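You operate a simulated robot arm through the tools that you are given. There is no shell and no other tool.

You are at the controls of a simulated two-armed robot. One attempt, no reset.

Task
Shut the air valve, vent the line to zero, then lock the valve.
Fine: last, turn the regulator down to 0; leave the drain tap shut.

Only the result counts: the job must be done as asked and must still hold three seconds after the hand-in. Knocking over, shifting, dropping, spilling or breaking anything else fails it.

Robot
Two 7-joint arms with two-finger parallel grippers on one trunk that stands fixed in place. Base frame: the origin is at the foot of the trunk, x ahead of it, y to its left, z up. Units: m, degrees, N and s.
The left shoulder is at [0.02, 0.17, 1.378], the right one opposite. With the tool pointing down near the work surface each hand reaches from about 0.1 to 0.6 m from the base axis, measured 20 degrees to its own side. Payload 3.8 kg a hand.
The tool frame of a hand sits at the grasp point between the pads (the TCP): z along the fingers, y along the line on which they close. The tips reach 0.03 m beyond it. The gripper opens to 0.11 m. The fingers are 0.02 m wide and 0.01 m thick; the gripper's body (0.048 by 0.112 m) begins 0.055 m behind the TCP.
Orientation is told as [roll, pitch, yaw] about the base's x, y, z axes, in that order, counted from this pose: with the fingers straight down and closing along the base's y, the tool's x points along the base's -x, its y along +y and its z along -z.

Tools
- The arms move only by the tool step_arm. It takes "left_series", "right_series" or both (then of equal length, played together; a hand with none holds still); each is a list of rows, each a list of 6 numbers: the shift along the tool's x, y, z in units of 100 mm (1.0 is 100 mm), then the turn, a rotation vector about the tool's x, y, z in units of 180 degrees (1.0 is 180 degrees). In form: [[tx, ty, tz, ax, ay, az], ...]. A call has 1 to 20 rows; each row is the pose to reach, as a shift and turn from the pose commanded when the call began, along the tool's axes at that moment. "left_jaw" and "right_jaw" are, for a hand that has rows, the closure, from 0 (fully open) to 1 (shut), set as the call begins (left out, the last holds). A call with a number of a shift or a turn outside -1 to 1 is refused whole. Each row takes 0.2 s and may step no farther than 0.05 m and 8.6 degrees from the row before; otherwise, or with a gripper value out of range, the whole call is refused. A pose out of reach is approached as far as the arm can. The call stops where the force on the tool passes 40 N (or 10 N more than at its start, if that is more) or the arm is blocked; 0.2 s more then pass. Each finger travels about 0.072 m/s and halts on what it meets, pressing with about 43 N; the grip force reading is that of the motor and also rises with nothing between the fingers. The clock runs only during rows and for 0.2 s after the last one: add rows that repeat a pose to give the fingers time. The reply holds the time, the measured pose of the TCP, the force on the tool along the base axes, the opening and the grip force, in the units named above and with some noise, with the torque about the TCP (base axes, N m) and any sound that the robot's microphone picked up.
- Cameras (640 x 400 px; columns grow to the right, rows downward): "scene" is now at [0.0985, 0.0226, 1.5272]; the picture's right is [0.38, -0.93, 0.00], its down [-0.57, -0.23, -0.79] and it looks along [0.73, 0.30, -0.61] (base axes); focal length 314 px, centre (320, 200). "left" rides on the left gripper at [0.072, -0.017, -0.103] in its tool frame; the picture's right is [0.23, 0.97, 0.00], its down [-0.76, 0.18, -0.62] and it looks along [-0.61, 0.14, 0.78] (tool axes); focal length 222 px, centre (320, 200). "right" rides on the right gripper at [0.072, 0.017, -0.103] in its tool frame; the picture's right is [-0.23, 0.97, 0.00], its down [-0.76, -0.18, -0.62] and it looks along [-0.61, -0.14, 0.78] (tool axes); focal length 222 px, centre (320, 200). There is no depth. A picture from a camera that has moved, and an enlarged one, comes with that camera's place and axes in the base frame and with its lens. The place of the scene camera against the robot may be out by one fixed shift of up to 0.012 m in any direction.
- snapshot(camera): a new picture of that camera. It takes no simulated time.
- lift_body(by): slides the trunk up (or, below 0, down) by that many m; the arms and the scene camera ride with it, the base frame stays. It gives what a move gives, with no picture.
- turn_head(pan, tilt): turns the head with the scene camera to pan (to the left, within 80 degrees either way) and tilt (down, from -29 to 69), counted from straight ahead of the robot. It gives what a move gives.
- inspect(camera, box): a new picture of the part [left, top, right, bottom] of that camera's present view, enlarged. It takes no simulated time.
- job_done(): hands the job in; it is judged then, once.

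Places have to be worked out from the pictures, the camera data and where the tool is seen. Open the grippers and draw the arms clear of the work before you hand the job in, unless the task says otherwise.

The tools are called after ">>>" by a JSON object that holds its "method" and its "body". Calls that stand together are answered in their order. step_arm: Moves the arms, as the interface text tells. Its arguments: {"type":"object","properties":{"left_series":{"type":"array"},"left_jaw":{"type":"number"},"right_series":{"type":"array"},"right_jaw":{"type":"number"}},"required":[]} The other tools are called the same way: lift_body (by) slides the trunk up or down; turn_head (pan, tilt) turns the head that bears the scene camera; snapshot (camera) takes a picture; inspect (camera, box) takes an enlarged picture of a part of a camera's view; job_done () hands the job in.

At the start:

```text
time_s: 0.0
left_position: [0.257, 0.3347, 1.3108]
left_ee_rot: [0.0, 0.1, 0.0]
left_ft_force: [0.2, 0.5, 0.2]
left_moment: [0.01, 0.0, 0.0]
left_width: 0.11
left_gripper_force: 0.0
right_position: [0.3548, 0.0258, 1.3417]
right_ee_rot: [0.1, 0.0, 0.0]
right_ft_force: [-0.3, 0.0, 0.9]
right_moment: [-0.03, -0.03, -0.01]
right_width: 0.1099
right_gripper_force: 0.0
trunk travel left (down, up): [-0.475, 0.095]
head pan, tilt: [22.2, 37.6]
```

scene: 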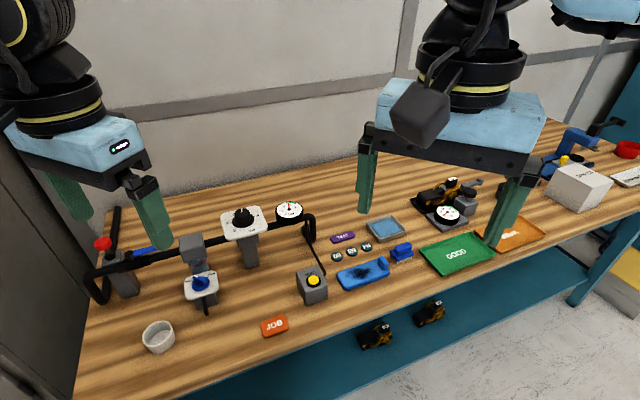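
right: 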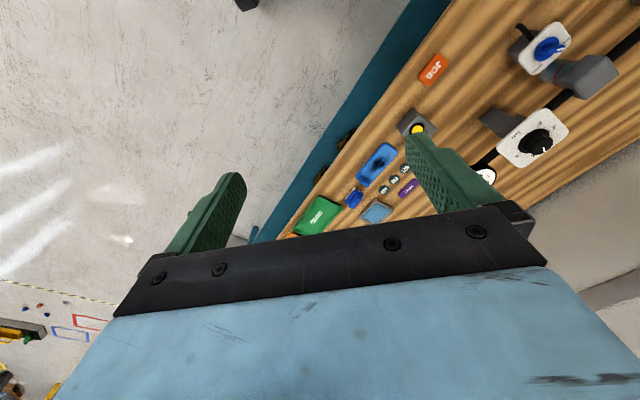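
left: 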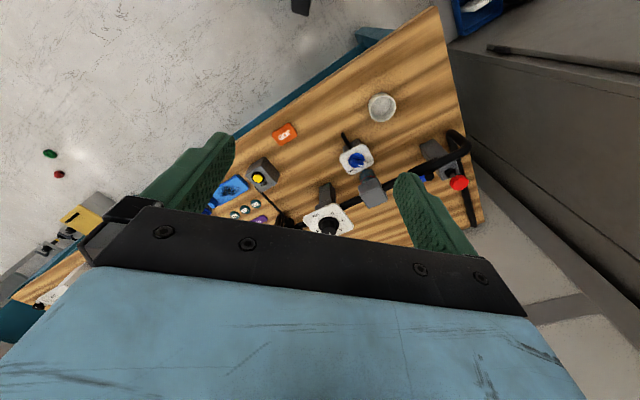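

I see a line of parts on the bench: a red knob on the left, a blue knob, a black dial, a gauge and a yellow button. I'll enlarge the views to identify each one.

>>> {"method": "inspect", "body": {"camera": "scene", "box": [80, 190, 240, 360]}}

>>> {"method": "inspect", "body": {"camera": "scene", "box": [200, 180, 340, 350]}}

>>> {"method": "inspect", "body": {"camera": "scene", "box": [310, 160, 520, 300]}}

>>> {"method": "inspect", "body": {"camera": "left", "box": [200, 80, 500, 250]}}

```text
2.35 times, centred on (160, 275) of scene
camera zoom: at [0.0985, 0.0226, 1.5272], right [0.38, -0.93, 0.0], down [-0.57, -0.23, -0.79], along [0.73, 0.3, -0.61], focal length 738 px, centre (696, 24)
```

zoom: 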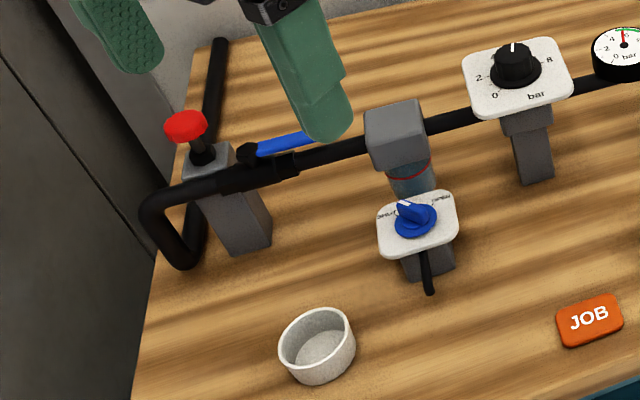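

```text
2.35 times, centred on (270, 265) of scene
camera zoom: at [0.0985, 0.0226, 1.5272], right [0.38, -0.93, 0.0], down [-0.57, -0.23, -0.79], along [0.73, 0.3, -0.61], focal length 738 px, centre (438, 47)
```

zoom: 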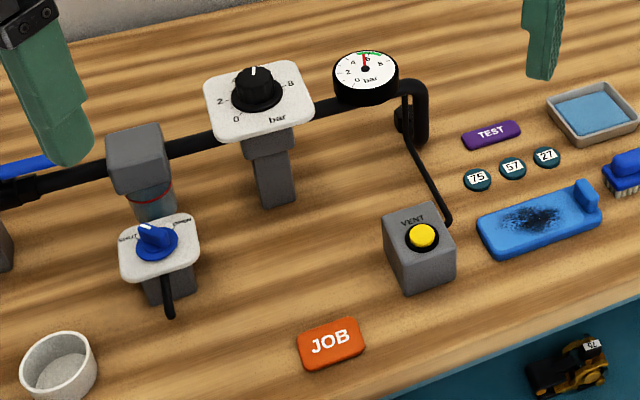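

```text
2.86 times, centred on (415, 230) of scene
camera zoom: at [0.0985, 0.0226, 1.5272], right [0.38, -0.93, 0.0], down [-0.57, -0.23, -0.79], along [0.73, 0.3, -0.61], focal length 897 px, centre (49, 114)
```

zoom: 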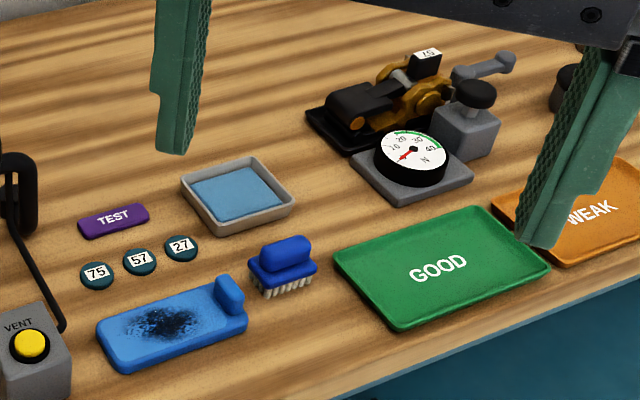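

```text
2.13 times, centred on (350, 165) of left
camera zoom: at [0.1846, 0.3175, 1.4144], right [-0.23, 0.97, 0.0], down [0.76, 0.18, 0.62], along [0.61, 0.14, -0.78], focal length 474 px, centre (256, 275)
```

zoom: 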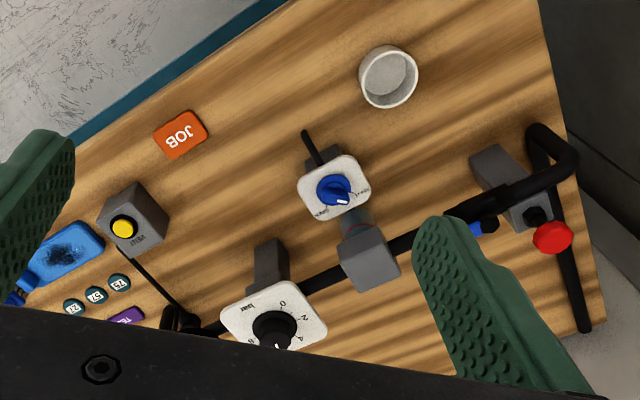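

The blue lever on the pipe looks like the air valve, currently in line with the pipe, which means open. The red knob on the post beside it is probably the lock. The blue dial is the drain tap, the black dial is the regulator, and yellow is VENT. I'll turn the head to centre on them.

>>> {"method": "turn_head", "body": {"pan": 46, "tilt": 42}}

>>> {"method": "snapshot", "body": {"camera": "scene"}}

>>> {"method": "inspect", "body": {"camera": "left", "box": [320, 130, 500, 240]}}

```text
time_s: 0.9
left_position: [0.2565, 0.3347, 1.3112]
left_ee_rot: [-0.1, -0.1, 0.1]
left_ft_force: [0.5, 0.3, 0.2]
left_moment: [0.02, -0.01, 0.0]
left_width: 0.1101
left_gripper_force: 0.0
right_position: [0.3561, 0.0257, 1.3432]
right_ee_rot: [0.0, 0.0, -0.1]
right_ft_force: [0.5, -0.2, 1.1]
right_moment: [-0.01, 0.01, 0.01]
right_width: 0.1098
right_gripper_force: 0.0
trunk travel left (down, up): [-0.475, 0.095]
head pan, tilt: [46.0, 42.0]
```

```text
taken
camera scene: at [0.0765, 0.05, 1.5207], right [0.72, -0.7, 0.0], down [-0.47, -0.48, -0.74], along [0.52, 0.53, -0.67], focal length 314 px, centre (320, 200)
```

scene: 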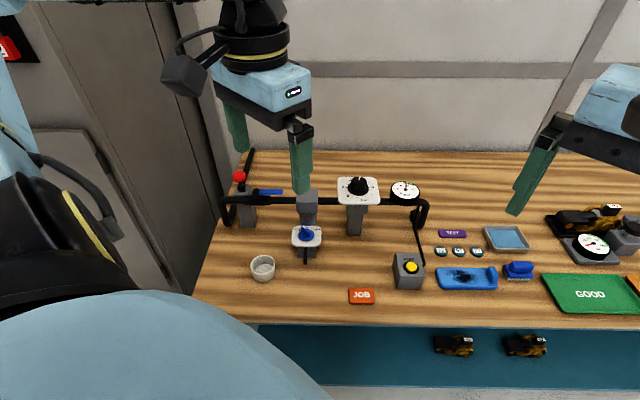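

```text
3.56 times, centred on (410, 185) of left
camera zoom: at [0.1846, 0.3175, 1.4144], right [-0.23, 0.97, 0.0], down [0.76, 0.18, 0.62], along [0.61, 0.14, -0.78], focal length 790 px, centre (0, 253)
```

zoom: 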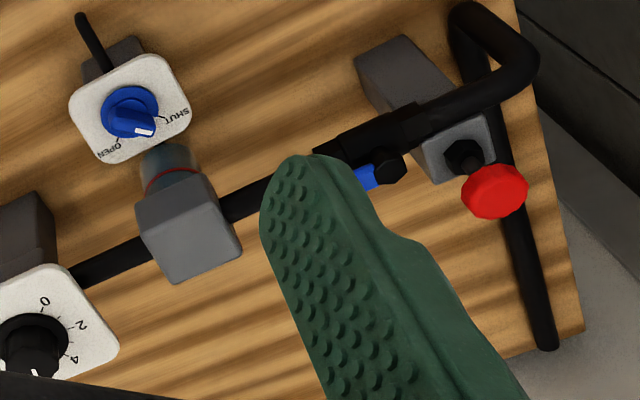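

The pipe runs along about [0.72, -0.70]. I'll zoom in on each fitting to read its state.

>>> {"method": "inspect", "body": {"camera": "scene", "box": [280, 215, 340, 265]}}

>>> {"method": "inspect", "body": {"camera": "scene", "box": [215, 160, 305, 235]}}

>>> {"method": "inspect", "body": {"camera": "scene", "box": [325, 170, 435, 235]}}

>>> {"method": "inspect", "body": {"camera": "scene", "box": [380, 230, 500, 310]}}

```text
8.00 times, centred on (310, 240) of scene
camera zoom: at [0.0765, 0.05, 1.5207], right [0.72, -0.7, 0.0], down [-0.47, -0.48, -0.74], along [0.52, 0.53, -0.67], focal length 2511 px, centre (400, -120)
```

zoom: 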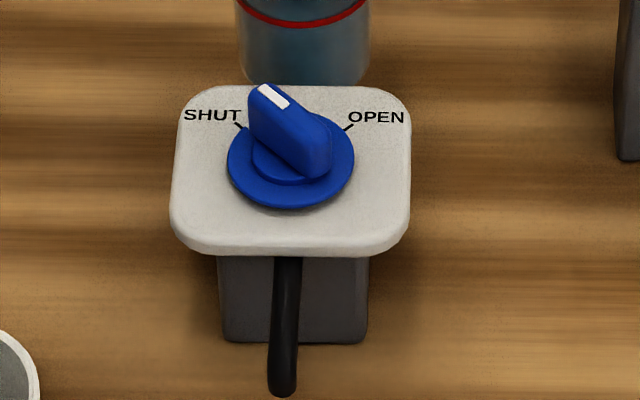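

```text
5.33 times, centred on (260, 198) of scene
camera zoom: at [0.0765, 0.05, 1.5207], right [0.72, -0.7, 0.0], down [-0.47, -0.48, -0.74], along [0.52, 0.53, -0.67], focal length 1674 px, centre (640, 213)
```

zoom: 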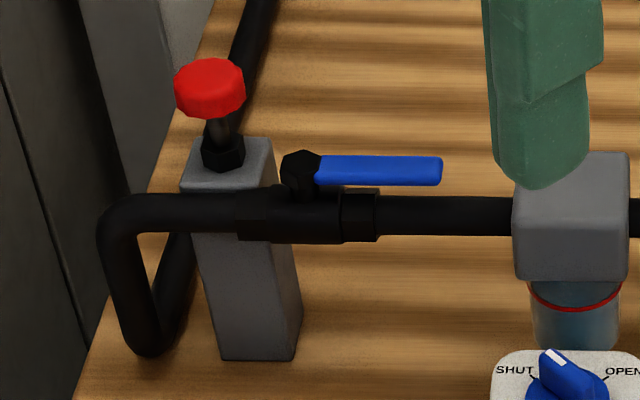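

```text
5.82 times, centred on (380, 202) of scene
camera zoom: at [0.0765, 0.05, 1.5207], right [0.72, -0.7, 0.0], down [-0.47, -0.48, -0.74], along [0.52, 0.53, -0.67], focal length 1826 px, centre (-29, 186)
```

zoom: 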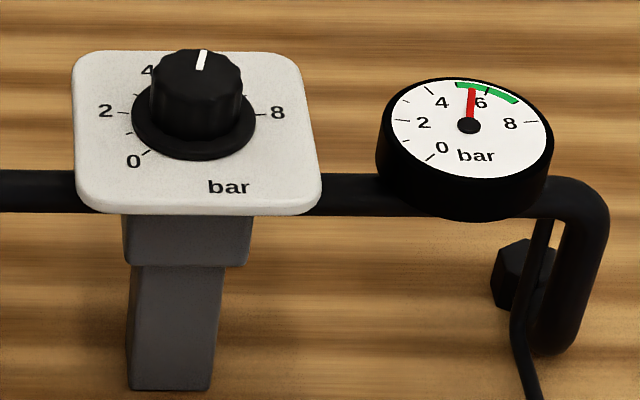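

```text
5.00 times, centred on (440, 270) of scene
camera zoom: at [0.0765, 0.05, 1.5207], right [0.72, -0.7, 0.0], down [-0.47, -0.48, -0.74], along [0.52, 0.53, -0.67], focal length 1569 px, centre (-280, -150)
```

zoom: 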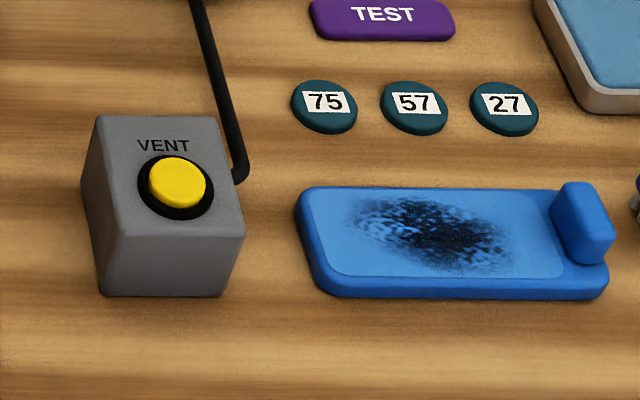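

The gauge reads about 5.5 bar and the regulator is near 5. The drain tap pointer may not sit exactly on SHUT, so I need a view from above. I'll yaw the left hand 45° to match the pipe and bring its camera over the valve.

>>> {"method": "step_arm", "body": {"left_series": [[0.045, 0.167, 0.083, 0, 0, -0.0417], [0.09, 0.333, 0.167, 0, 0, -0.0833], [0.135, 0.5, 0.25, 0, 0, -0.125], [0.18, 0.667, 0.333, 0, 0, -0.1667], [0.225, 0.833, 0.417, 0, 0, -0.2083], [0.27, 1.0, 0.5, 0, 0, -0.25]]}}

>>> {"method": "snapshot", "body": {"camera": "left"}}

>>> {"method": "snapshot", "body": {"camera": "scene"}}

```text
time_s: 2.3
left_position: [0.2297, 0.4352, 1.2613]
left_ee_rot: [0.1, -0.1, 45.1]
left_ft_force: [-1.2, -0.6, 0.2]
left_moment: [-0.04, -0.01, -0.03]
left_width: 0.11
left_gripper_force: 0.0
right_position: [0.3555, 0.0256, 1.3424]
right_ee_rot: [0.0, -0.2, 0.1]
right_ft_force: [-1.0, 0.7, -0.3]
right_moment: [0.01, -0.03, 0.0]
right_width: 0.11
right_gripper_force: 0.1
trunk travel left (down, up): [-0.475, 0.095]
head pan, tilt: [46.0, 42.0]
```

```text
taken
camera left: at [0.1899, 0.372, 1.364], right [-0.85, 0.53, 0.0], down [0.41, 0.66, 0.62], along [0.33, 0.53, -0.78], focal length 222 px, centre (320, 200)
```

left: 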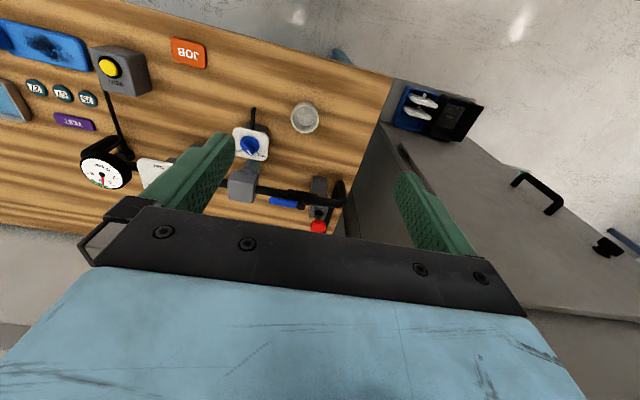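

```text
taken
camera scene: at [0.0759, 0.0505, 1.5207], right [0.72, -0.69, 0.0], down [-0.46, -0.48, -0.74], along [0.52, 0.53, -0.67], focal length 314 px, centre (320, 200)
```

scene: 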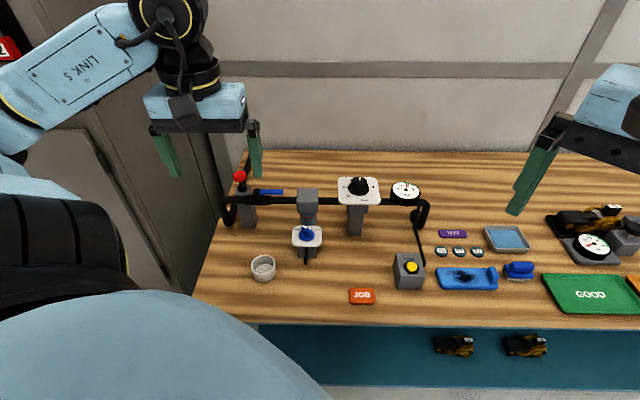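

I have a new left view. I'll zoom in on the drain tap, the valve and the lock.

>>> {"method": "inspect", "body": {"camera": "left", "box": [220, 90, 360, 240]}}

>>> {"method": "inspect", "body": {"camera": "left", "box": [225, 115, 285, 165]}}

>>> {"method": "inspect", "body": {"camera": "scene", "box": [215, 160, 315, 235]}}

```text
2.67 times, centred on (290, 165) of left
camera zoom: at [0.1899, 0.372, 1.364], right [-0.85, 0.53, 0.0], down [0.41, 0.66, 0.62], along [0.33, 0.53, -0.78], focal length 592 px, centre (400, 293)
```

zoom: 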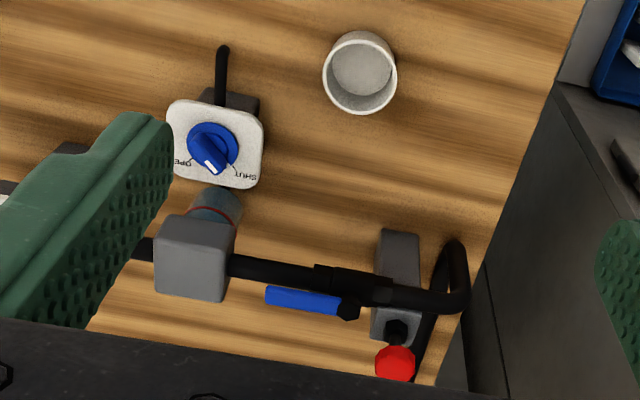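

```text
8.00 times, centred on (255, 140) of left
camera zoom: at [0.1899, 0.372, 1.364], right [-0.85, 0.53, 0.0], down [0.41, 0.66, 0.62], along [0.33, 0.53, -0.78], focal length 1777 px, centre (840, 680)
```

zoom: 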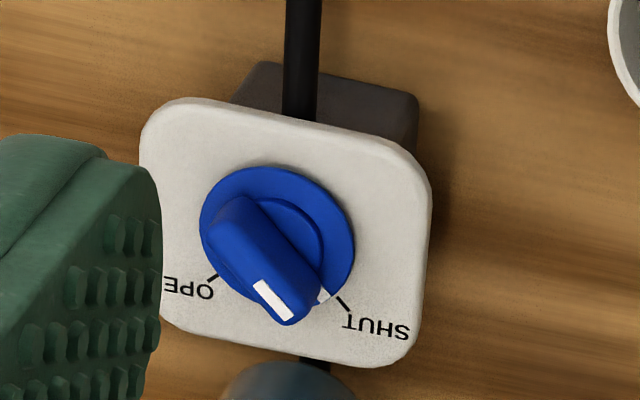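

```text
5.33 times, centred on (265, 198) of scene
camera zoom: at [0.0759, 0.0505, 1.5207], right [0.72, -0.69, 0.0], down [-0.46, -0.48, -0.74], along [0.52, 0.53, -0.67], focal length 1674 px, centre (613, 213)
```

zoom: 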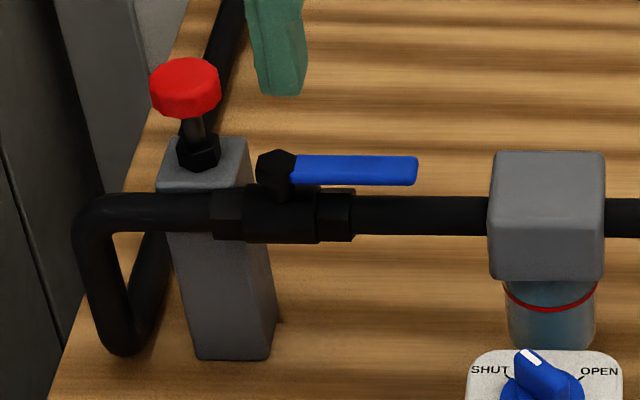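

The drain tap's white stripe and flange pointer line up with the SHUT tick, so it's shut. The red knob's position is poorly fixed so far because both views look along the same direction. I'll shift the left camera sideways along the pipe for a better baseline.

>>> {"method": "step_arm", "body": {"left_series": [[0, -0.25, 0.1, 0, 0, 0], [0, -0.5, 0.2, 0, 0, 0], [0, -0.75, 0.3, 0, 0, 0], [0, -1.0, 0.4, 0, 0, 0]]}}

>>> {"method": "snapshot", "body": {"camera": "left"}}

```text
time_s: 3.3
left_position: [0.3005, 0.3625, 1.2204]
left_ee_rot: [0.1, 0.0, 45.1]
left_ft_force: [0.6, -0.4, 0.5]
left_moment: [0.04, -0.02, 0.01]
left_width: 0.11
left_gripper_force: 0.1
right_position: [0.3575, 0.0246, 1.3419]
right_ee_rot: [0.1, -0.1, -0.1]
right_ft_force: [0.2, -0.4, -0.3]
right_moment: [0.0, -0.02, -0.02]
right_width: 0.1098
right_gripper_force: 0.0
trunk travel left (down, up): [-0.475, 0.095]
head pan, tilt: [46.0, 42.0]
```

```text
taken
camera left: at [0.2619, 0.2993, 1.3249], right [-0.85, 0.53, 0.0], down [0.41, 0.66, 0.62], along [0.33, 0.53, -0.78], focal length 222 px, centre (320, 200)
```

left: 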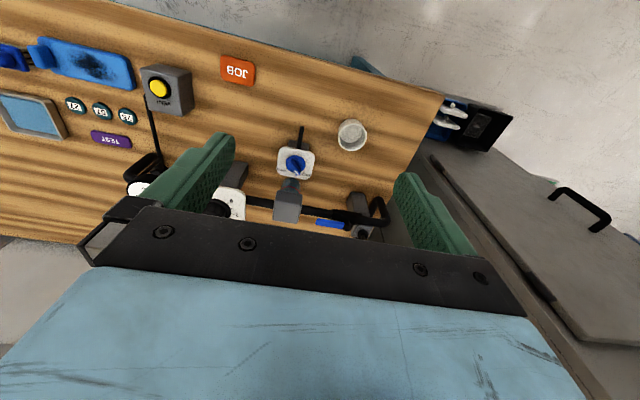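

The gripper bar hides the valve from here. I'll yaw a further 30° and move over so the camera looks along +y at it.

>>> {"method": "step_arm", "body": {"left_series": [[-0.2, -0.145, -0.05, 0, 0, -0.0417], [-0.41, -0.29, -0.1, 0, 0, -0.0833], [-0.62, -0.435, -0.15, 0, 0, -0.125], [-0.827, -0.58, -0.2, 0, 0, -0.1667]]}}

>>> {"method": "snapshot", "body": {"camera": "left"}}

```text
time_s: 4.3
left_position: [0.3999, 0.3815, 1.24]
left_ee_rot: [0.0, 0.0, 75.3]
left_ft_force: [0.2, -0.1, 0.4]
left_moment: [0.03, 0.01, 0.02]
left_width: 0.1101
left_gripper_force: 0.0
right_position: [0.3566, 0.0256, 1.3419]
right_ee_rot: [0.1, 0.0, 0.0]
right_ft_force: [-0.4, -0.4, 0.7]
right_moment: [0.05, 0.02, 0.0]
right_width: 0.11
right_gripper_force: 0.1
trunk travel left (down, up): [-0.475, 0.095]
head pan, tilt: [46.0, 42.0]
```

```text
taken
camera left: at [0.3984, 0.307, 1.3449], right [-1.0, 0.03, 0.0], down [0.02, 0.78, 0.62], along [0.02, 0.62, -0.78], focal length 222 px, centre (320, 200)
```

left: 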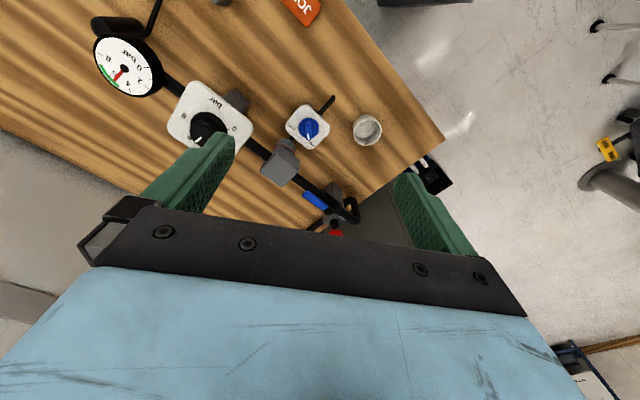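

This is a good baseline. I'll zoom in on the valve, the lock and the drain tap.

>>> {"method": "inspect", "body": {"camera": "left", "box": [260, 150, 380, 240]}}

>>> {"method": "inspect", "body": {"camera": "left", "box": [275, 90, 345, 160]}}

>>> {"method": "inspect", "body": {"camera": "left", "box": [80, 20, 270, 160]}}

```text
4.44 times, centred on (320, 195) of left
camera zoom: at [0.3984, 0.307, 1.3449], right [-1.0, 0.03, 0.0], down [0.02, 0.78, 0.62], along [0.02, 0.62, -0.78], focal length 987 px, centre (320, 222)
```

zoom: 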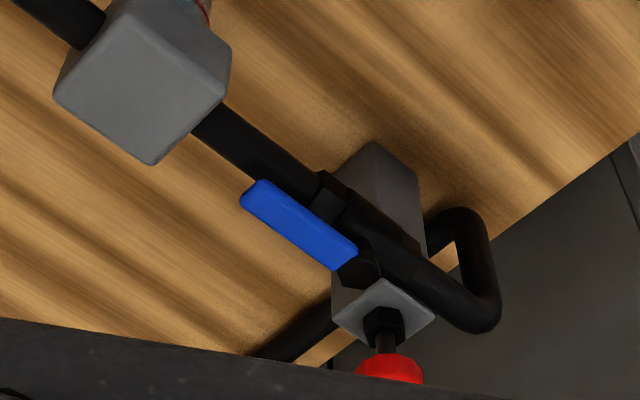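

```text
5.71 times, centred on (310, 125) of left
camera zoom: at [0.3984, 0.307, 1.3449], right [-1.0, 0.03, 0.0], down [0.02, 0.78, 0.62], along [0.02, 0.62, -0.78], focal length 1269 px, centre (377, 629)
```

zoom: 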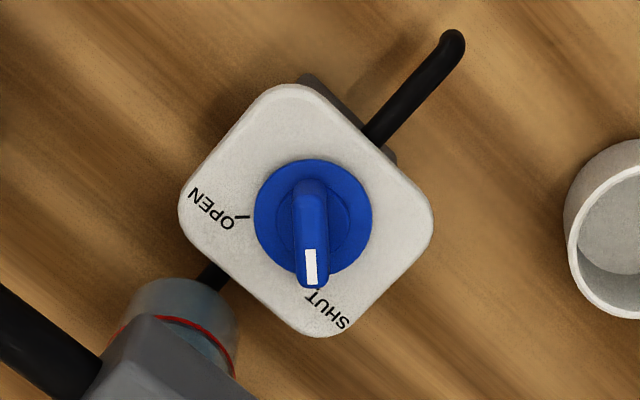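

```text
2.86 times, centred on (175, 90) of left
camera zoom: at [0.3984, 0.307, 1.3449], right [-1.0, 0.03, 0.0], down [0.02, 0.78, 0.62], along [0.02, 0.62, -0.78], focal length 635 px, centre (734, 514)
```

zoom: 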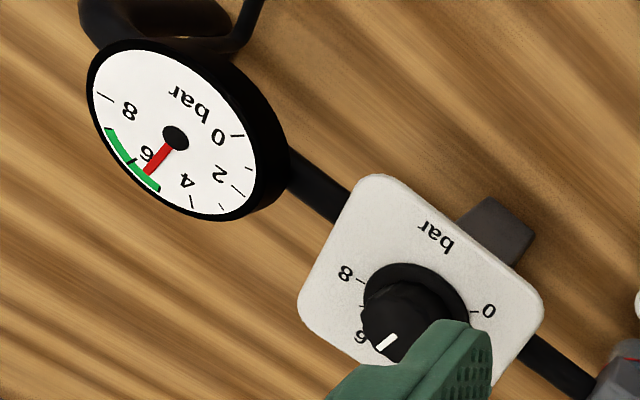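

The drain tap clearly points at SHUT. From triangulation, the lever pivot is near (0.390, 0.612, 0.996), the lever tip near (0.436, 0.568, 0.996) and the red knob near (0.373, 0.660, 1.02). I'll lower the trunk 0.1 m for reach, since the hands stay well above everything.

>>> {"method": "lift_body", "body": {"by": -0.1}}

>>> {"method": "snapshot", "body": {"camera": "left"}}

>>> {"method": "snapshot", "body": {"camera": "scene"}}

```text
time_s: 5.6
left_position: [0.3982, 0.3813, 1.1421]
left_ee_rot: [0.0, -0.1, 75.0]
left_ft_force: [-1.0, -0.2, -0.5]
left_moment: [0.01, 0.0, 0.01]
left_width: 0.11
left_gripper_force: 0.1
right_position: [0.3552, 0.0254, 1.2435]
right_ee_rot: [0.1, 0.0, 0.0]
right_ft_force: [-0.3, 0.4, 0.2]
right_moment: [0.02, 0.01, 0.0]
right_width: 0.11
right_gripper_force: 0.0
trunk travel left (down, up): [-0.375, 0.195]
head pan, tilt: [46.0, 42.0]
```

```text
taken
camera left: at [0.3972, 0.3073, 1.2452], right [-1.0, 0.03, 0.0], down [0.03, 0.78, 0.62], along [0.02, 0.62, -0.78], focal length 222 px, centre (320, 200)
```

left: 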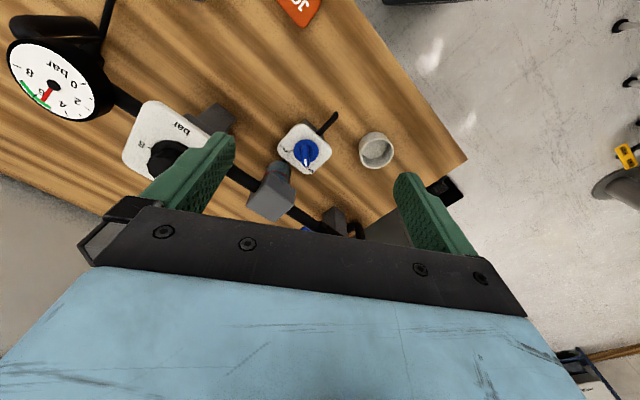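

```text
taken
camera scene: at [0.0764, 0.0499, 1.4208], right [0.72, -0.69, 0.0], down [-0.46, -0.48, -0.74], along [0.52, 0.53, -0.67], focal length 314 px, centre (320, 200)
```

scene: 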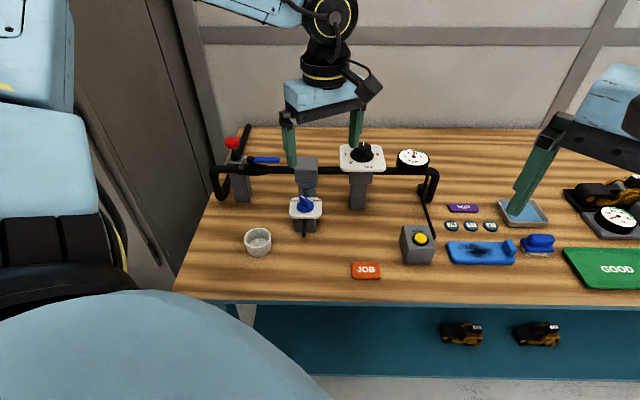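

The lowered scene camera adds a vertical baseline, so I'll zoom in on the valve and lock again.

>>> {"method": "inspect", "body": {"camera": "scene", "box": [205, 125, 295, 205]}}

>>> {"method": "inspect", "body": {"camera": "scene", "box": [325, 130, 445, 215]}}

```text
5.00 times, centred on (250, 165) of scene
camera zoom: at [0.0764, 0.0499, 1.4208], right [0.72, -0.69, 0.0], down [-0.46, -0.48, -0.74], along [0.52, 0.53, -0.67], focal length 1569 px, centre (670, 375)
```

zoom: 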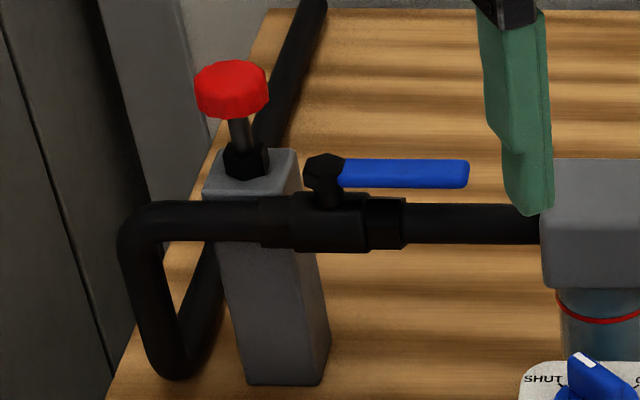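

```text
4.71 times, centred on (385, 172) of scene
camera zoom: at [0.0764, 0.0499, 1.4208], right [0.72, -0.69, 0.0], down [-0.46, -0.48, -0.74], along [0.52, 0.53, -0.67], focal length 1477 px, centre (14, 329)
```

zoom: 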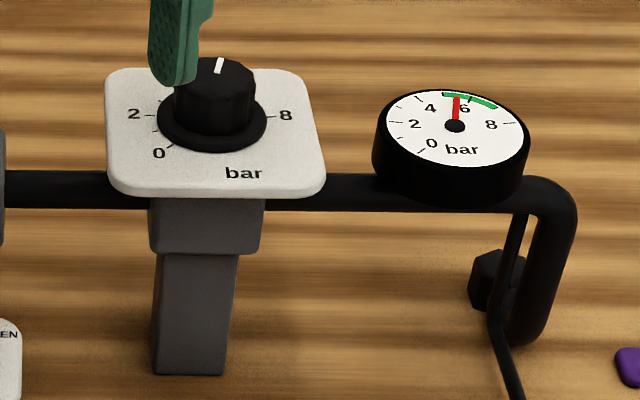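

The lever centre sits about 29 mm above the pipe axis, which leaves about 16 mm of clearance under it. I'll close the jaws, yaw back to 45° and start moving to the wall side of the lever tip at a safe height.

>>> {"method": "step_arm", "body": {"left_series": [[-0.225, 0, 0, 0, 0, 0.0417], [-0.45, 0, 0, 0, 0, 0.0833], [-0.675, 0, 0, 0, 0, 0.125], [-0.9, 0, 0, 0, 0, 0.1667]], "left_jaw": 1}}

```text
time_s: 6.6
left_position: [0.4216, 0.4704, 1.1409]
left_ee_rot: [-0.1, 0.1, 44.9]
left_ft_force: [-0.2, -0.1, 1.0]
left_moment: [-0.01, 0.04, 0.01]
left_width: 0.0002
left_gripper_force: 31.4
right_position: [0.3562, 0.0264, 1.2434]
right_ee_rot: [0.1, 0.0, 0.1]
right_ft_force: [0.3, 0.5, 0.0]
right_moment: [0.01, 0.0, 0.01]
right_width: 0.1102
right_gripper_force: 0.0
trunk travel left (down, up): [-0.375, 0.195]
head pan, tilt: [46.0, 42.0]
```

Now I'll move to just above the start point, on the wall side of the lever tip.

>>> {"method": "step_arm", "body": {"left_series": [[-0.33, 0.25, 0.0, 0, 0, 0], [-0.67, 0.5, 0.0, 0, 0, 0], [-1.0, 0.74, 0.2, 0, 0, 0], [-1.0, 0.74, 0.6, 0, 0, 0]]}}

>>> {"method": "snapshot", "body": {"camera": "left"}}

>>> {"method": "inspect", "body": {"camera": "scene", "box": [205, 105, 325, 205]}}

```text
time_s: 7.6
left_position: [0.4417, 0.5924, 1.0817]
left_ee_rot: [0.1, -0.1, 45.0]
left_ft_force: [0.0, 0.3, -0.6]
left_moment: [-0.03, 0.02, -0.02]
left_width: 0.0
left_gripper_force: 37.7
right_position: [0.3551, 0.0244, 1.2436]
right_ee_rot: [0.1, 0.0, 0.1]
right_ft_force: [0.6, 0.4, -0.1]
right_moment: [0.03, -0.03, 0.0]
right_width: 0.1097
right_gripper_force: 0.0
trunk travel left (down, up): [-0.375, 0.195]
head pan, tilt: [46.0, 42.0]
```

```text
taken
camera left: at [0.4025, 0.5288, 1.1849], right [-0.85, 0.53, 0.0], down [0.41, 0.66, 0.62], along [0.33, 0.53, -0.78], focal length 222 px, centre (320, 200)
```

left: 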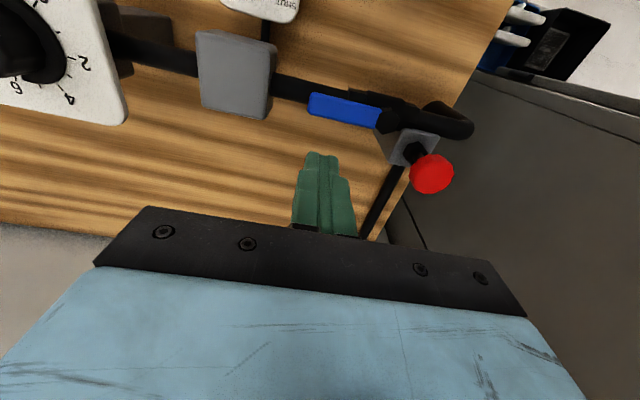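

```text
4.00 times, centred on (265, 155) of scene
camera zoom: at [0.0767, 0.05, 1.4207], right [0.72, -0.69, 0.0], down [-0.46, -0.48, -0.74], along [0.52, 0.53, -0.67], focal length 1255 px, centre (540, 380)
```

zoom: 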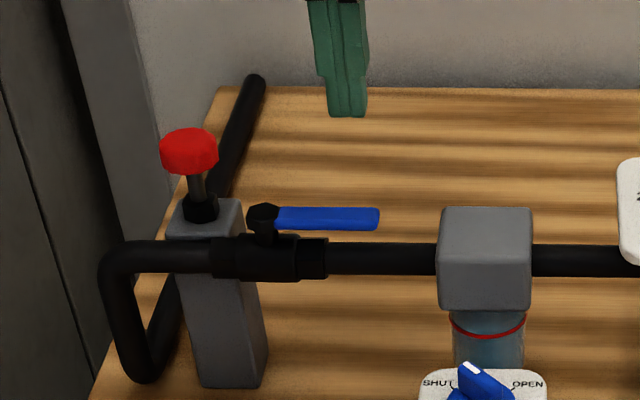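

The close view confirms the lever runs from (0.386, 0.613) to (0.436, 0.570), with the fingers about 25 mm to its wall side. I'll descend beside it to tip height about 0.986.

>>> {"method": "step_arm", "body": {"left_series": [[-0.04, 0, 0.2, 0, 0, 0], [-0.04, 0, 0.4, 0, 0, 0], [-0.04, 0, 0.55, 0, 0, 0], [-0.04, 0, 0.66, 0, 0, 0]]}}

>>> {"method": "snapshot", "body": {"camera": "left"}}

>>> {"method": "inspect", "body": {"camera": "scene", "box": [205, 105, 325, 205]}}

```text
time_s: 8.6
left_position: [0.4435, 0.5945, 1.0157]
left_ee_rot: [0.0, 0.0, 45.0]
left_ft_force: [0.5, 0.6, 0.4]
left_moment: [0.02, 0.0, 0.01]
left_width: 0.0
left_gripper_force: 37.5
right_position: [0.355, 0.0251, 1.2426]
right_ee_rot: [0.1, 0.1, 0.1]
right_ft_force: [-0.2, 0.3, -0.4]
right_moment: [0.05, -0.02, 0.04]
right_width: 0.11
right_gripper_force: 0.0
trunk travel left (down, up): [-0.375, 0.195]
head pan, tilt: [46.0, 42.0]
```

```text
taken
camera left: at [0.4048, 0.5311, 1.1185], right [-0.85, 0.53, 0.0], down [0.41, 0.66, 0.62], along [0.33, 0.53, -0.78], focal length 222 px, centre (320, 200)
```

left: 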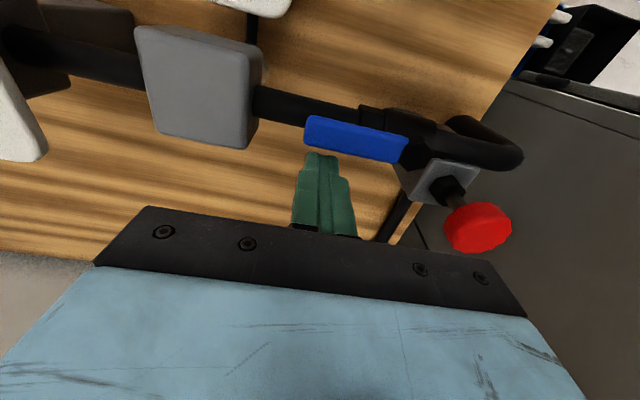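

```text
4.00 times, centred on (265, 155) of scene
camera zoom: at [0.0764, 0.0501, 1.4207], right [0.72, -0.69, 0.0], down [-0.46, -0.48, -0.74], along [0.52, 0.53, -0.67], focal length 1255 px, centre (540, 380)
```

zoom: 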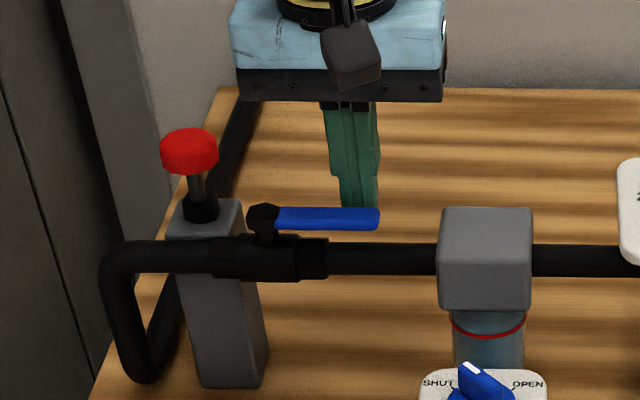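

The fingertips are beside the lever near its end and level with it. I'll push clockwise toward the robot along the lever's arc, doing the first half and then checking for a stop.

>>> {"method": "step_arm", "body": {"left_series": [[0.075, 0.064, 0, 0, 0, 0], [0.12, 0.05, 0, 0, 0, 0], [0.16, 0.038, 0, 0, 0, 0], [0.2, 0.032, 0, 0, 0, 0], [0.247, 0.027, 0, 0, 0, 0], [0.335, 0.032, 0, 0, 0, 0]]}}

>>> {"method": "snapshot", "body": {"camera": "left"}}

>>> {"method": "inspect", "body": {"camera": "scene", "box": [205, 105, 325, 205]}}

```text
time_s: 10.0
left_position: [0.4183, 0.5733, 1.0156]
left_ee_rot: [0.0, 0.0, 45.1]
left_ft_force: [0.2, 0.9, 0.8]
left_moment: [-0.02, 0.03, 0.0]
left_width: 0.0001
left_gripper_force: 37.8
right_position: [0.3558, 0.0255, 1.2437]
right_ee_rot: [0.1, 0.0, -0.1]
right_ft_force: [0.6, -0.5, 0.3]
right_moment: [0.02, 0.0, 0.03]
right_width: 0.11
right_gripper_force: 0.1
trunk travel left (down, up): [-0.375, 0.195]
head pan, tilt: [46.0, 42.0]
```

```text
taken
camera left: at [0.3784, 0.5096, 1.1191], right [-0.85, 0.53, 0.0], down [0.41, 0.66, 0.62], along [0.33, 0.53, -0.78], focal length 222 px, centre (320, 200)
```

left: 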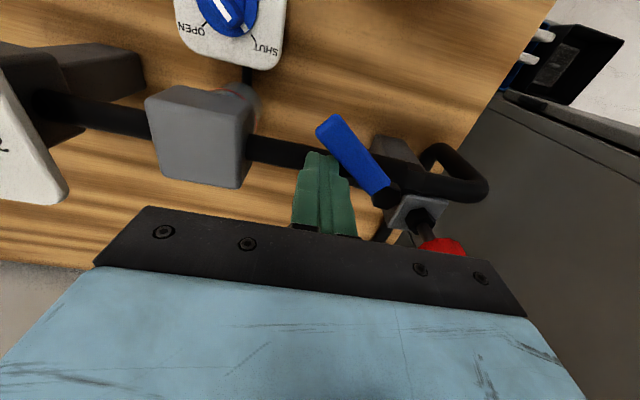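

```text
4.00 times, centred on (265, 155) of scene
camera zoom: at [0.0765, 0.0502, 1.4207], right [0.72, -0.69, 0.0], down [-0.46, -0.48, -0.74], along [0.52, 0.53, -0.67], focal length 1255 px, centre (540, 380)
```

zoom: 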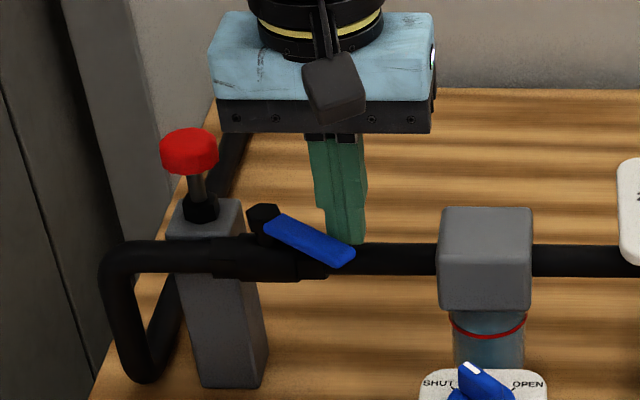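

The lever is turning freely clockwise and is about 33° round. I'll continue along the arc to 90°.

>>> {"method": "step_arm", "body": {"left_series": [[0.086, 0.02, 0, 0, 0, 0], [0.168, 0.054, 0, 0, 0, 0], [0.242, 0.102, 0, 0, 0, 0], [0.307, 0.162, 0, 0, 0, 0], [0.335, 0.198, 0, 0, 0, 0], [0.36, 0.233, 0, 0, 0, 0], [0.382, 0.272, 0, 0, 0, 0], [0.4, 0.312, 0, 0, 0, 0], [0.41, 0.34, 0, 0, 0, 0]]}}

>>> {"method": "snapshot", "body": {"camera": "left"}}

>>> {"method": "inspect", "body": {"camera": "scene", "box": [205, 105, 325, 205]}}

```text
time_s: 12.0
left_position: [0.3661, 0.5671, 1.0145]
left_ee_rot: [-0.1, 0.0, 44.9]
left_ft_force: [10.2, -5.7, -3.7]
left_moment: [-0.16, -0.15, -0.11]
left_width: 0.0
left_gripper_force: 37.6
right_position: [0.3574, 0.025, 1.2419]
right_ee_rot: [0.2, 0.2, -0.2]
right_ft_force: [0.0, -0.3, -0.4]
right_moment: [0.03, 0.03, 0.0]
right_width: 0.11
right_gripper_force: 0.1
trunk travel left (down, up): [-0.375, 0.195]
head pan, tilt: [46.0, 42.0]
```

```text
taken
camera left: at [0.3272, 0.5037, 1.119], right [-0.85, 0.53, 0.0], down [0.41, 0.66, 0.62], along [0.33, 0.53, -0.78], focal length 222 px, centre (320, 200)
```

left: 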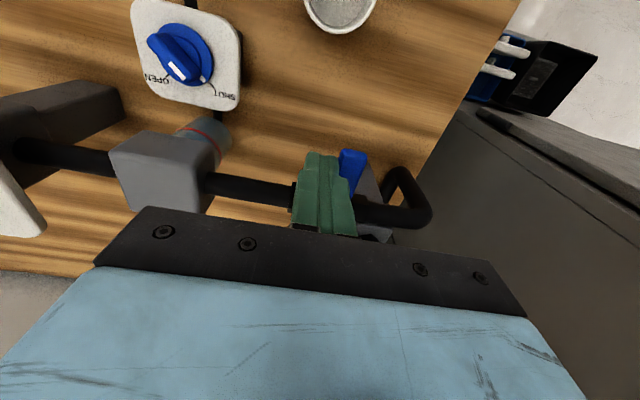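

```text
4.00 times, centred on (265, 155) of scene
camera zoom: at [0.0783, 0.0495, 1.4205], right [0.72, -0.69, 0.0], down [-0.47, -0.48, -0.74], along [0.52, 0.53, -0.67], focal length 1255 px, centre (540, 380)
```

zoom: 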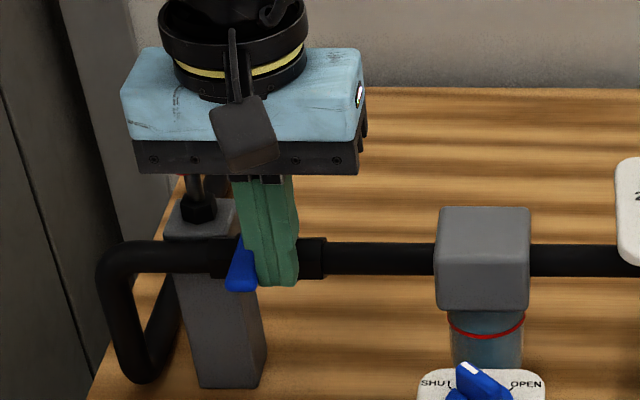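

A reaction of about 12 N along the pipe shows the lever is against its stop at about 90°. I'll back the fingers off and lift to check it.

>>> {"method": "step_arm", "body": {"left_series": [[0, -0.2, 0, 0, 0, 0], [0, -0.3, -0.3, 0, 0, 0], [0, -0.5, -0.8, 0, 0, 0], [0.3, -0.8, -1.0, 0, 0, 0], [0.6, -0.8, -1.0, 0, 0, 0]]}}

>>> {"method": "snapshot", "body": {"camera": "left"}}

>>> {"method": "inspect", "body": {"camera": "scene", "box": [205, 105, 325, 205]}}

>>> {"method": "inspect", "body": {"camera": "scene", "box": [325, 130, 445, 215]}}

```text
refused: row 3 steps farther than a row can; nothing moved
```

```text
taken
camera left: at [0.3272, 0.5037, 1.119], right [-0.85, 0.53, 0.0], down [0.41, 0.66, 0.62], along [0.33, 0.53, -0.78], focal length 222 px, centre (320, 200)
```

left: 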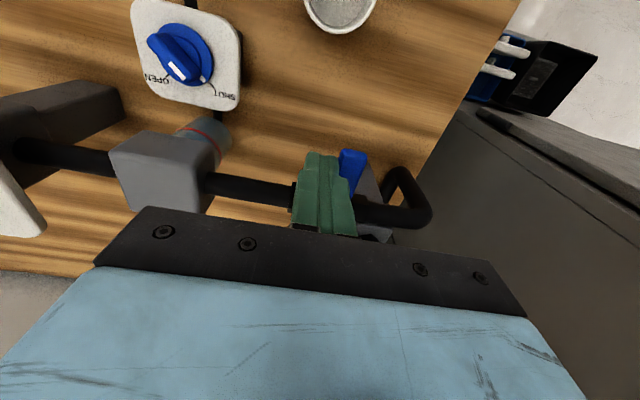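

```text
4.00 times, centred on (265, 155) of scene
camera zoom: at [0.0783, 0.0495, 1.4205], right [0.72, -0.69, 0.0], down [-0.47, -0.48, -0.74], along [0.52, 0.53, -0.67], focal length 1255 px, centre (540, 380)
```

zoom: 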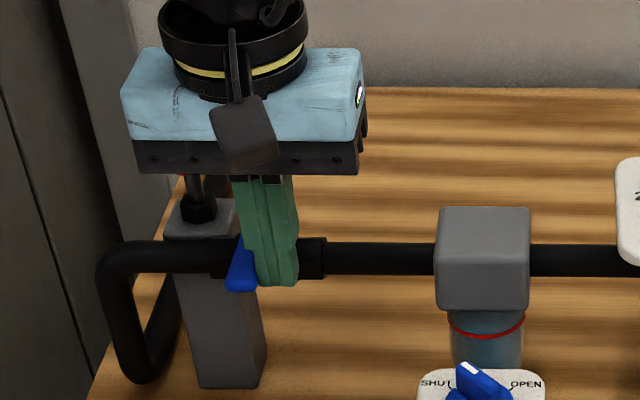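

```text
4.71 times, centred on (385, 172) of scene
camera zoom: at [0.0783, 0.0495, 1.4205], right [0.72, -0.69, 0.0], down [-0.47, -0.48, -0.74], along [0.52, 0.53, -0.67], focal length 1477 px, centre (14, 329)
```

zoom: 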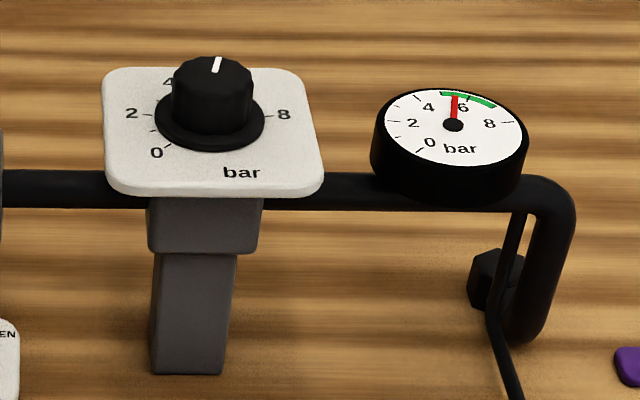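

One row was too long, so nothing moved. I'll back off again in smaller steps.

>>> {"method": "step_arm", "body": {"left_series": [[0, -0.2, 0, 0, 0, 0], [0, -0.3, -0.3, 0, 0, 0], [0, -0.4, -0.7, 0, 0, 0], [0.2, -0.6, -1.0, 0, 0, 0], [0.6, -0.8, -1.0, 0, 0, 0]]}}

>>> {"method": "snapshot", "body": {"camera": "left"}}

>>> {"method": "inspect", "body": {"camera": "scene", "box": [205, 105, 325, 205]}}

```text
time_s: 13.2
left_position: [0.3779, 0.4696, 1.1154]
left_ee_rot: [0.0, 0.1, 44.9]
left_ft_force: [0.1, 0.4, -0.6]
left_moment: [0.01, 0.02, 0.0]
left_width: 0.0
left_gripper_force: 37.6
right_position: [0.3548, 0.0263, 1.2426]
right_ee_rot: [0.1, -0.1, 0.1]
right_ft_force: [0.6, 0.8, -0.1]
right_moment: [-0.04, -0.01, 0.02]
right_width: 0.1102
right_gripper_force: 0.2
trunk travel left (down, up): [-0.375, 0.195]
head pan, tilt: [46.0, 42.0]
```

```text
taken
camera left: at [0.34, 0.4056, 1.2195], right [-0.85, 0.53, 0.0], down [0.41, 0.66, 0.62], along [0.33, 0.53, -0.78], focal length 222 px, centre (320, 200)
```

left: 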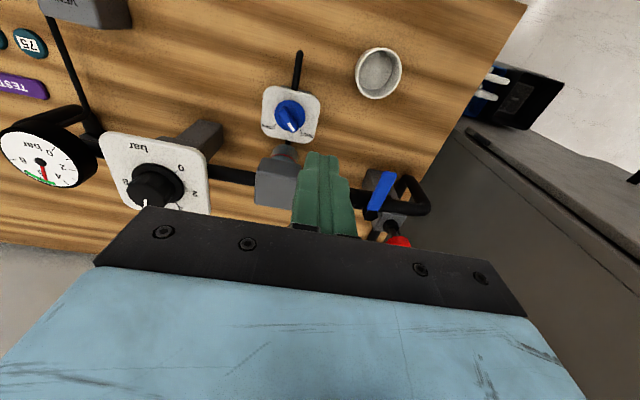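

```text
4.00 times, centred on (265, 155) of scene
camera zoom: at [0.0763, 0.0497, 1.4207], right [0.72, -0.69, 0.0], down [-0.46, -0.48, -0.74], along [0.52, 0.53, -0.67], focal length 1255 px, centre (540, 380)
```

zoom: 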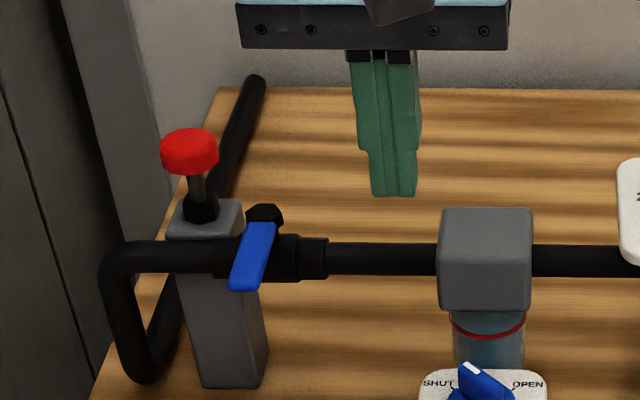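

The lever now lies perpendicular to the pipe, so the air valve is shut. Next is the vent button, which I estimate at (0.562, 0.223, 0.883). I'll move the hand over at a safe height.

>>> {"method": "step_arm", "body": {"left_series": [[0.12, -0.33, 0, 0, 0, 0], [0.24, -0.66, 0, 0, 0, 0], [0.36, -1.0, 0, 0, 0, 0]]}}

>>> {"method": "step_arm", "body": {"left_series": [[0.12, -0.33, 0, 0, 0, 0], [0.24, -0.66, 0, 0, 0, 0], [0.36, -1.0, 0, 0, 0, 0]]}}

>>> {"method": "step_arm", "body": {"left_series": [[0.12, -0.33, 0, 0, 0, 0], [0.24, -0.66, 0, 0, 0, 0], [0.3, -0.84, 0, 0, 0, 0]]}}

>>> {"method": "snapshot", "body": {"camera": "left"}}

>>> {"method": "snapshot", "body": {"camera": "scene"}}

```text
time_s: 14.0
left_position: [0.4246, 0.3706, 1.1146]
left_ee_rot: [0.2, 0.0, 45.0]
left_ft_force: [0.6, 0.2, -0.5]
left_moment: [0.06, -0.01, 0.01]
left_width: 0.0
left_gripper_force: 37.2
right_position: [0.3563, 0.025, 1.2431]
right_ee_rot: [0.1, 0.0, 0.0]
right_ft_force: [0.5, -0.5, 0.1]
right_moment: [0.02, 0.03, 0.02]
right_width: 0.1099
right_gripper_force: 0.0
trunk travel left (down, up): [-0.375, 0.195]
head pan, tilt: [46.0, 42.0]
```

```text
time_s: 14.8
left_position: [0.469, 0.2769, 1.1155]
left_ee_rot: [0.0, 0.0, 45.0]
left_ft_force: [0.6, -0.1, 0.0]
left_moment: [0.01, 0.03, 0.02]
left_width: 0.0001
left_gripper_force: 37.6
right_position: [0.356, 0.0242, 1.2419]
right_ee_rot: [0.1, 0.0, -0.1]
right_ft_force: [0.6, 0.7, -0.1]
right_moment: [0.03, 0.01, 0.0]
right_width: 0.1097
right_gripper_force: 0.0
trunk travel left (down, up): [-0.375, 0.195]
head pan, tilt: [46.0, 42.0]
```

```text
time_s: 15.6
left_position: [0.5022, 0.1989, 1.1171]
left_ee_rot: [-0.2, -0.1, 45.1]
left_ft_force: [0.2, 0.3, -1.2]
left_moment: [0.03, 0.03, 0.01]
left_width: 0.0
left_gripper_force: 37.8
left hand out of reach, approached as far as the arm can: row 3
right_position: [0.3565, 0.0255, 1.2426]
right_ee_rot: [0.2, 0.0, -0.1]
right_ft_force: [0.2, -0.2, -0.5]
right_moment: [0.03, 0.03, -0.01]
right_width: 0.1098
right_gripper_force: 0.1
trunk travel left (down, up): [-0.375, 0.195]
head pan, tilt: [46.0, 42.0]
```

```text
taken
camera left: at [0.4636, 0.1363, 1.2212], right [-0.85, 0.53, 0.0], down [0.41, 0.67, 0.62], along [0.33, 0.53, -0.78], focal length 222 px, centre (320, 200)
```

left: 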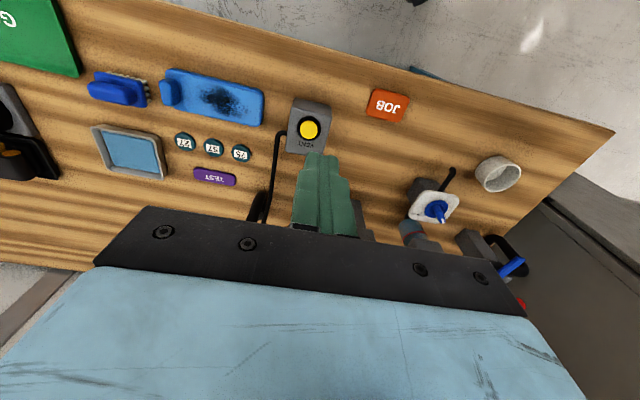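

```text
taken
camera scene: at [0.0764, 0.0497, 1.4207], right [0.72, -0.69, 0.0], down [-0.46, -0.48, -0.74], along [0.52, 0.53, -0.67], focal length 314 px, centre (320, 200)
```

scene: 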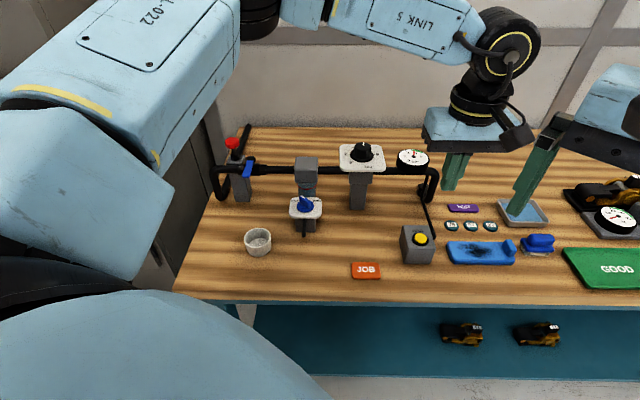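

Combining views puts the vent button at about (0.541, 0.228, 0.912). I'll reduce the yaw to 20° for reach and come down above it.

>>> {"method": "step_arm", "body": {"left_series": [[-0.1, 0, 0.1, 0, 0, 0.0463], [-0.3, -0.03, 0.4, 0, 0, 0.0926], [-0.48, -0.07, 0.7, 0, 0, 0.1389], [-0.48, -0.07, 1.0, 0, 0, 0.1389]]}}

>>> {"method": "snapshot", "body": {"camera": "left"}}

>>> {"method": "inspect", "body": {"camera": "scene", "box": [360, 170, 480, 280]}}

```text
time_s: 16.6
left_position: [0.5072, 0.2524, 1.0416]
left_ee_rot: [-0.2, 0.0, 19.9]
left_ft_force: [-0.2, 0.1, 0.4]
left_moment: [0.0, -0.02, 0.0]
left_width: 0.0
left_gripper_force: 37.6
left hand out of reach, approached as far as the arm can: row 1, 2, 3, 4
right_position: [0.3558, 0.0252, 1.2424]
right_ee_rot: [0.0, 0.0, 0.0]
right_ft_force: [-0.1, 0.7, -0.9]
right_moment: [0.0, 0.01, 0.0]
right_width: 0.11
right_gripper_force: 0.0
trunk travel left (down, up): [-0.375, 0.195]
head pan, tilt: [46.0, 42.0]
```

```text
taken
camera left: at [0.4444, 0.212, 1.1444], right [-0.55, 0.84, 0.0], down [0.65, 0.43, 0.62], along [0.52, 0.34, -0.78], focal length 222 px, centre (320, 200)
```

left: 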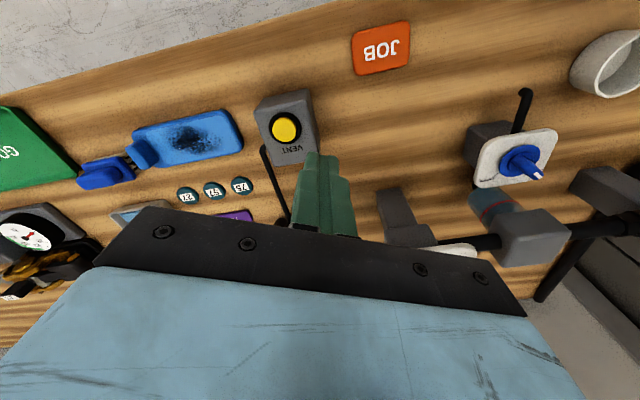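

```text
3.64 times, centred on (420, 225) of scene
camera zoom: at [0.0765, 0.0501, 1.4207], right [0.72, -0.69, 0.0], down [-0.46, -0.48, -0.74], along [0.52, 0.53, -0.67], focal length 1141 px, centre (-44, 109)
```

zoom: 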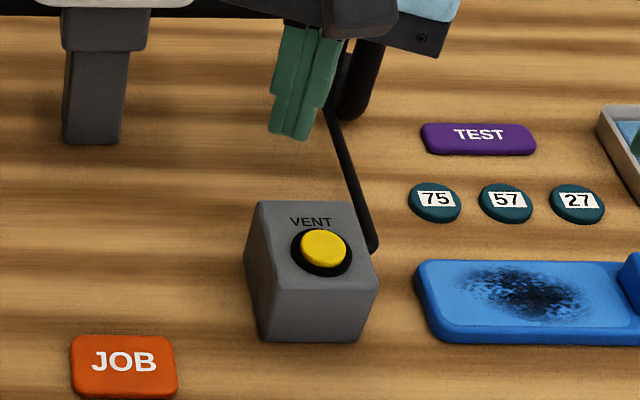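

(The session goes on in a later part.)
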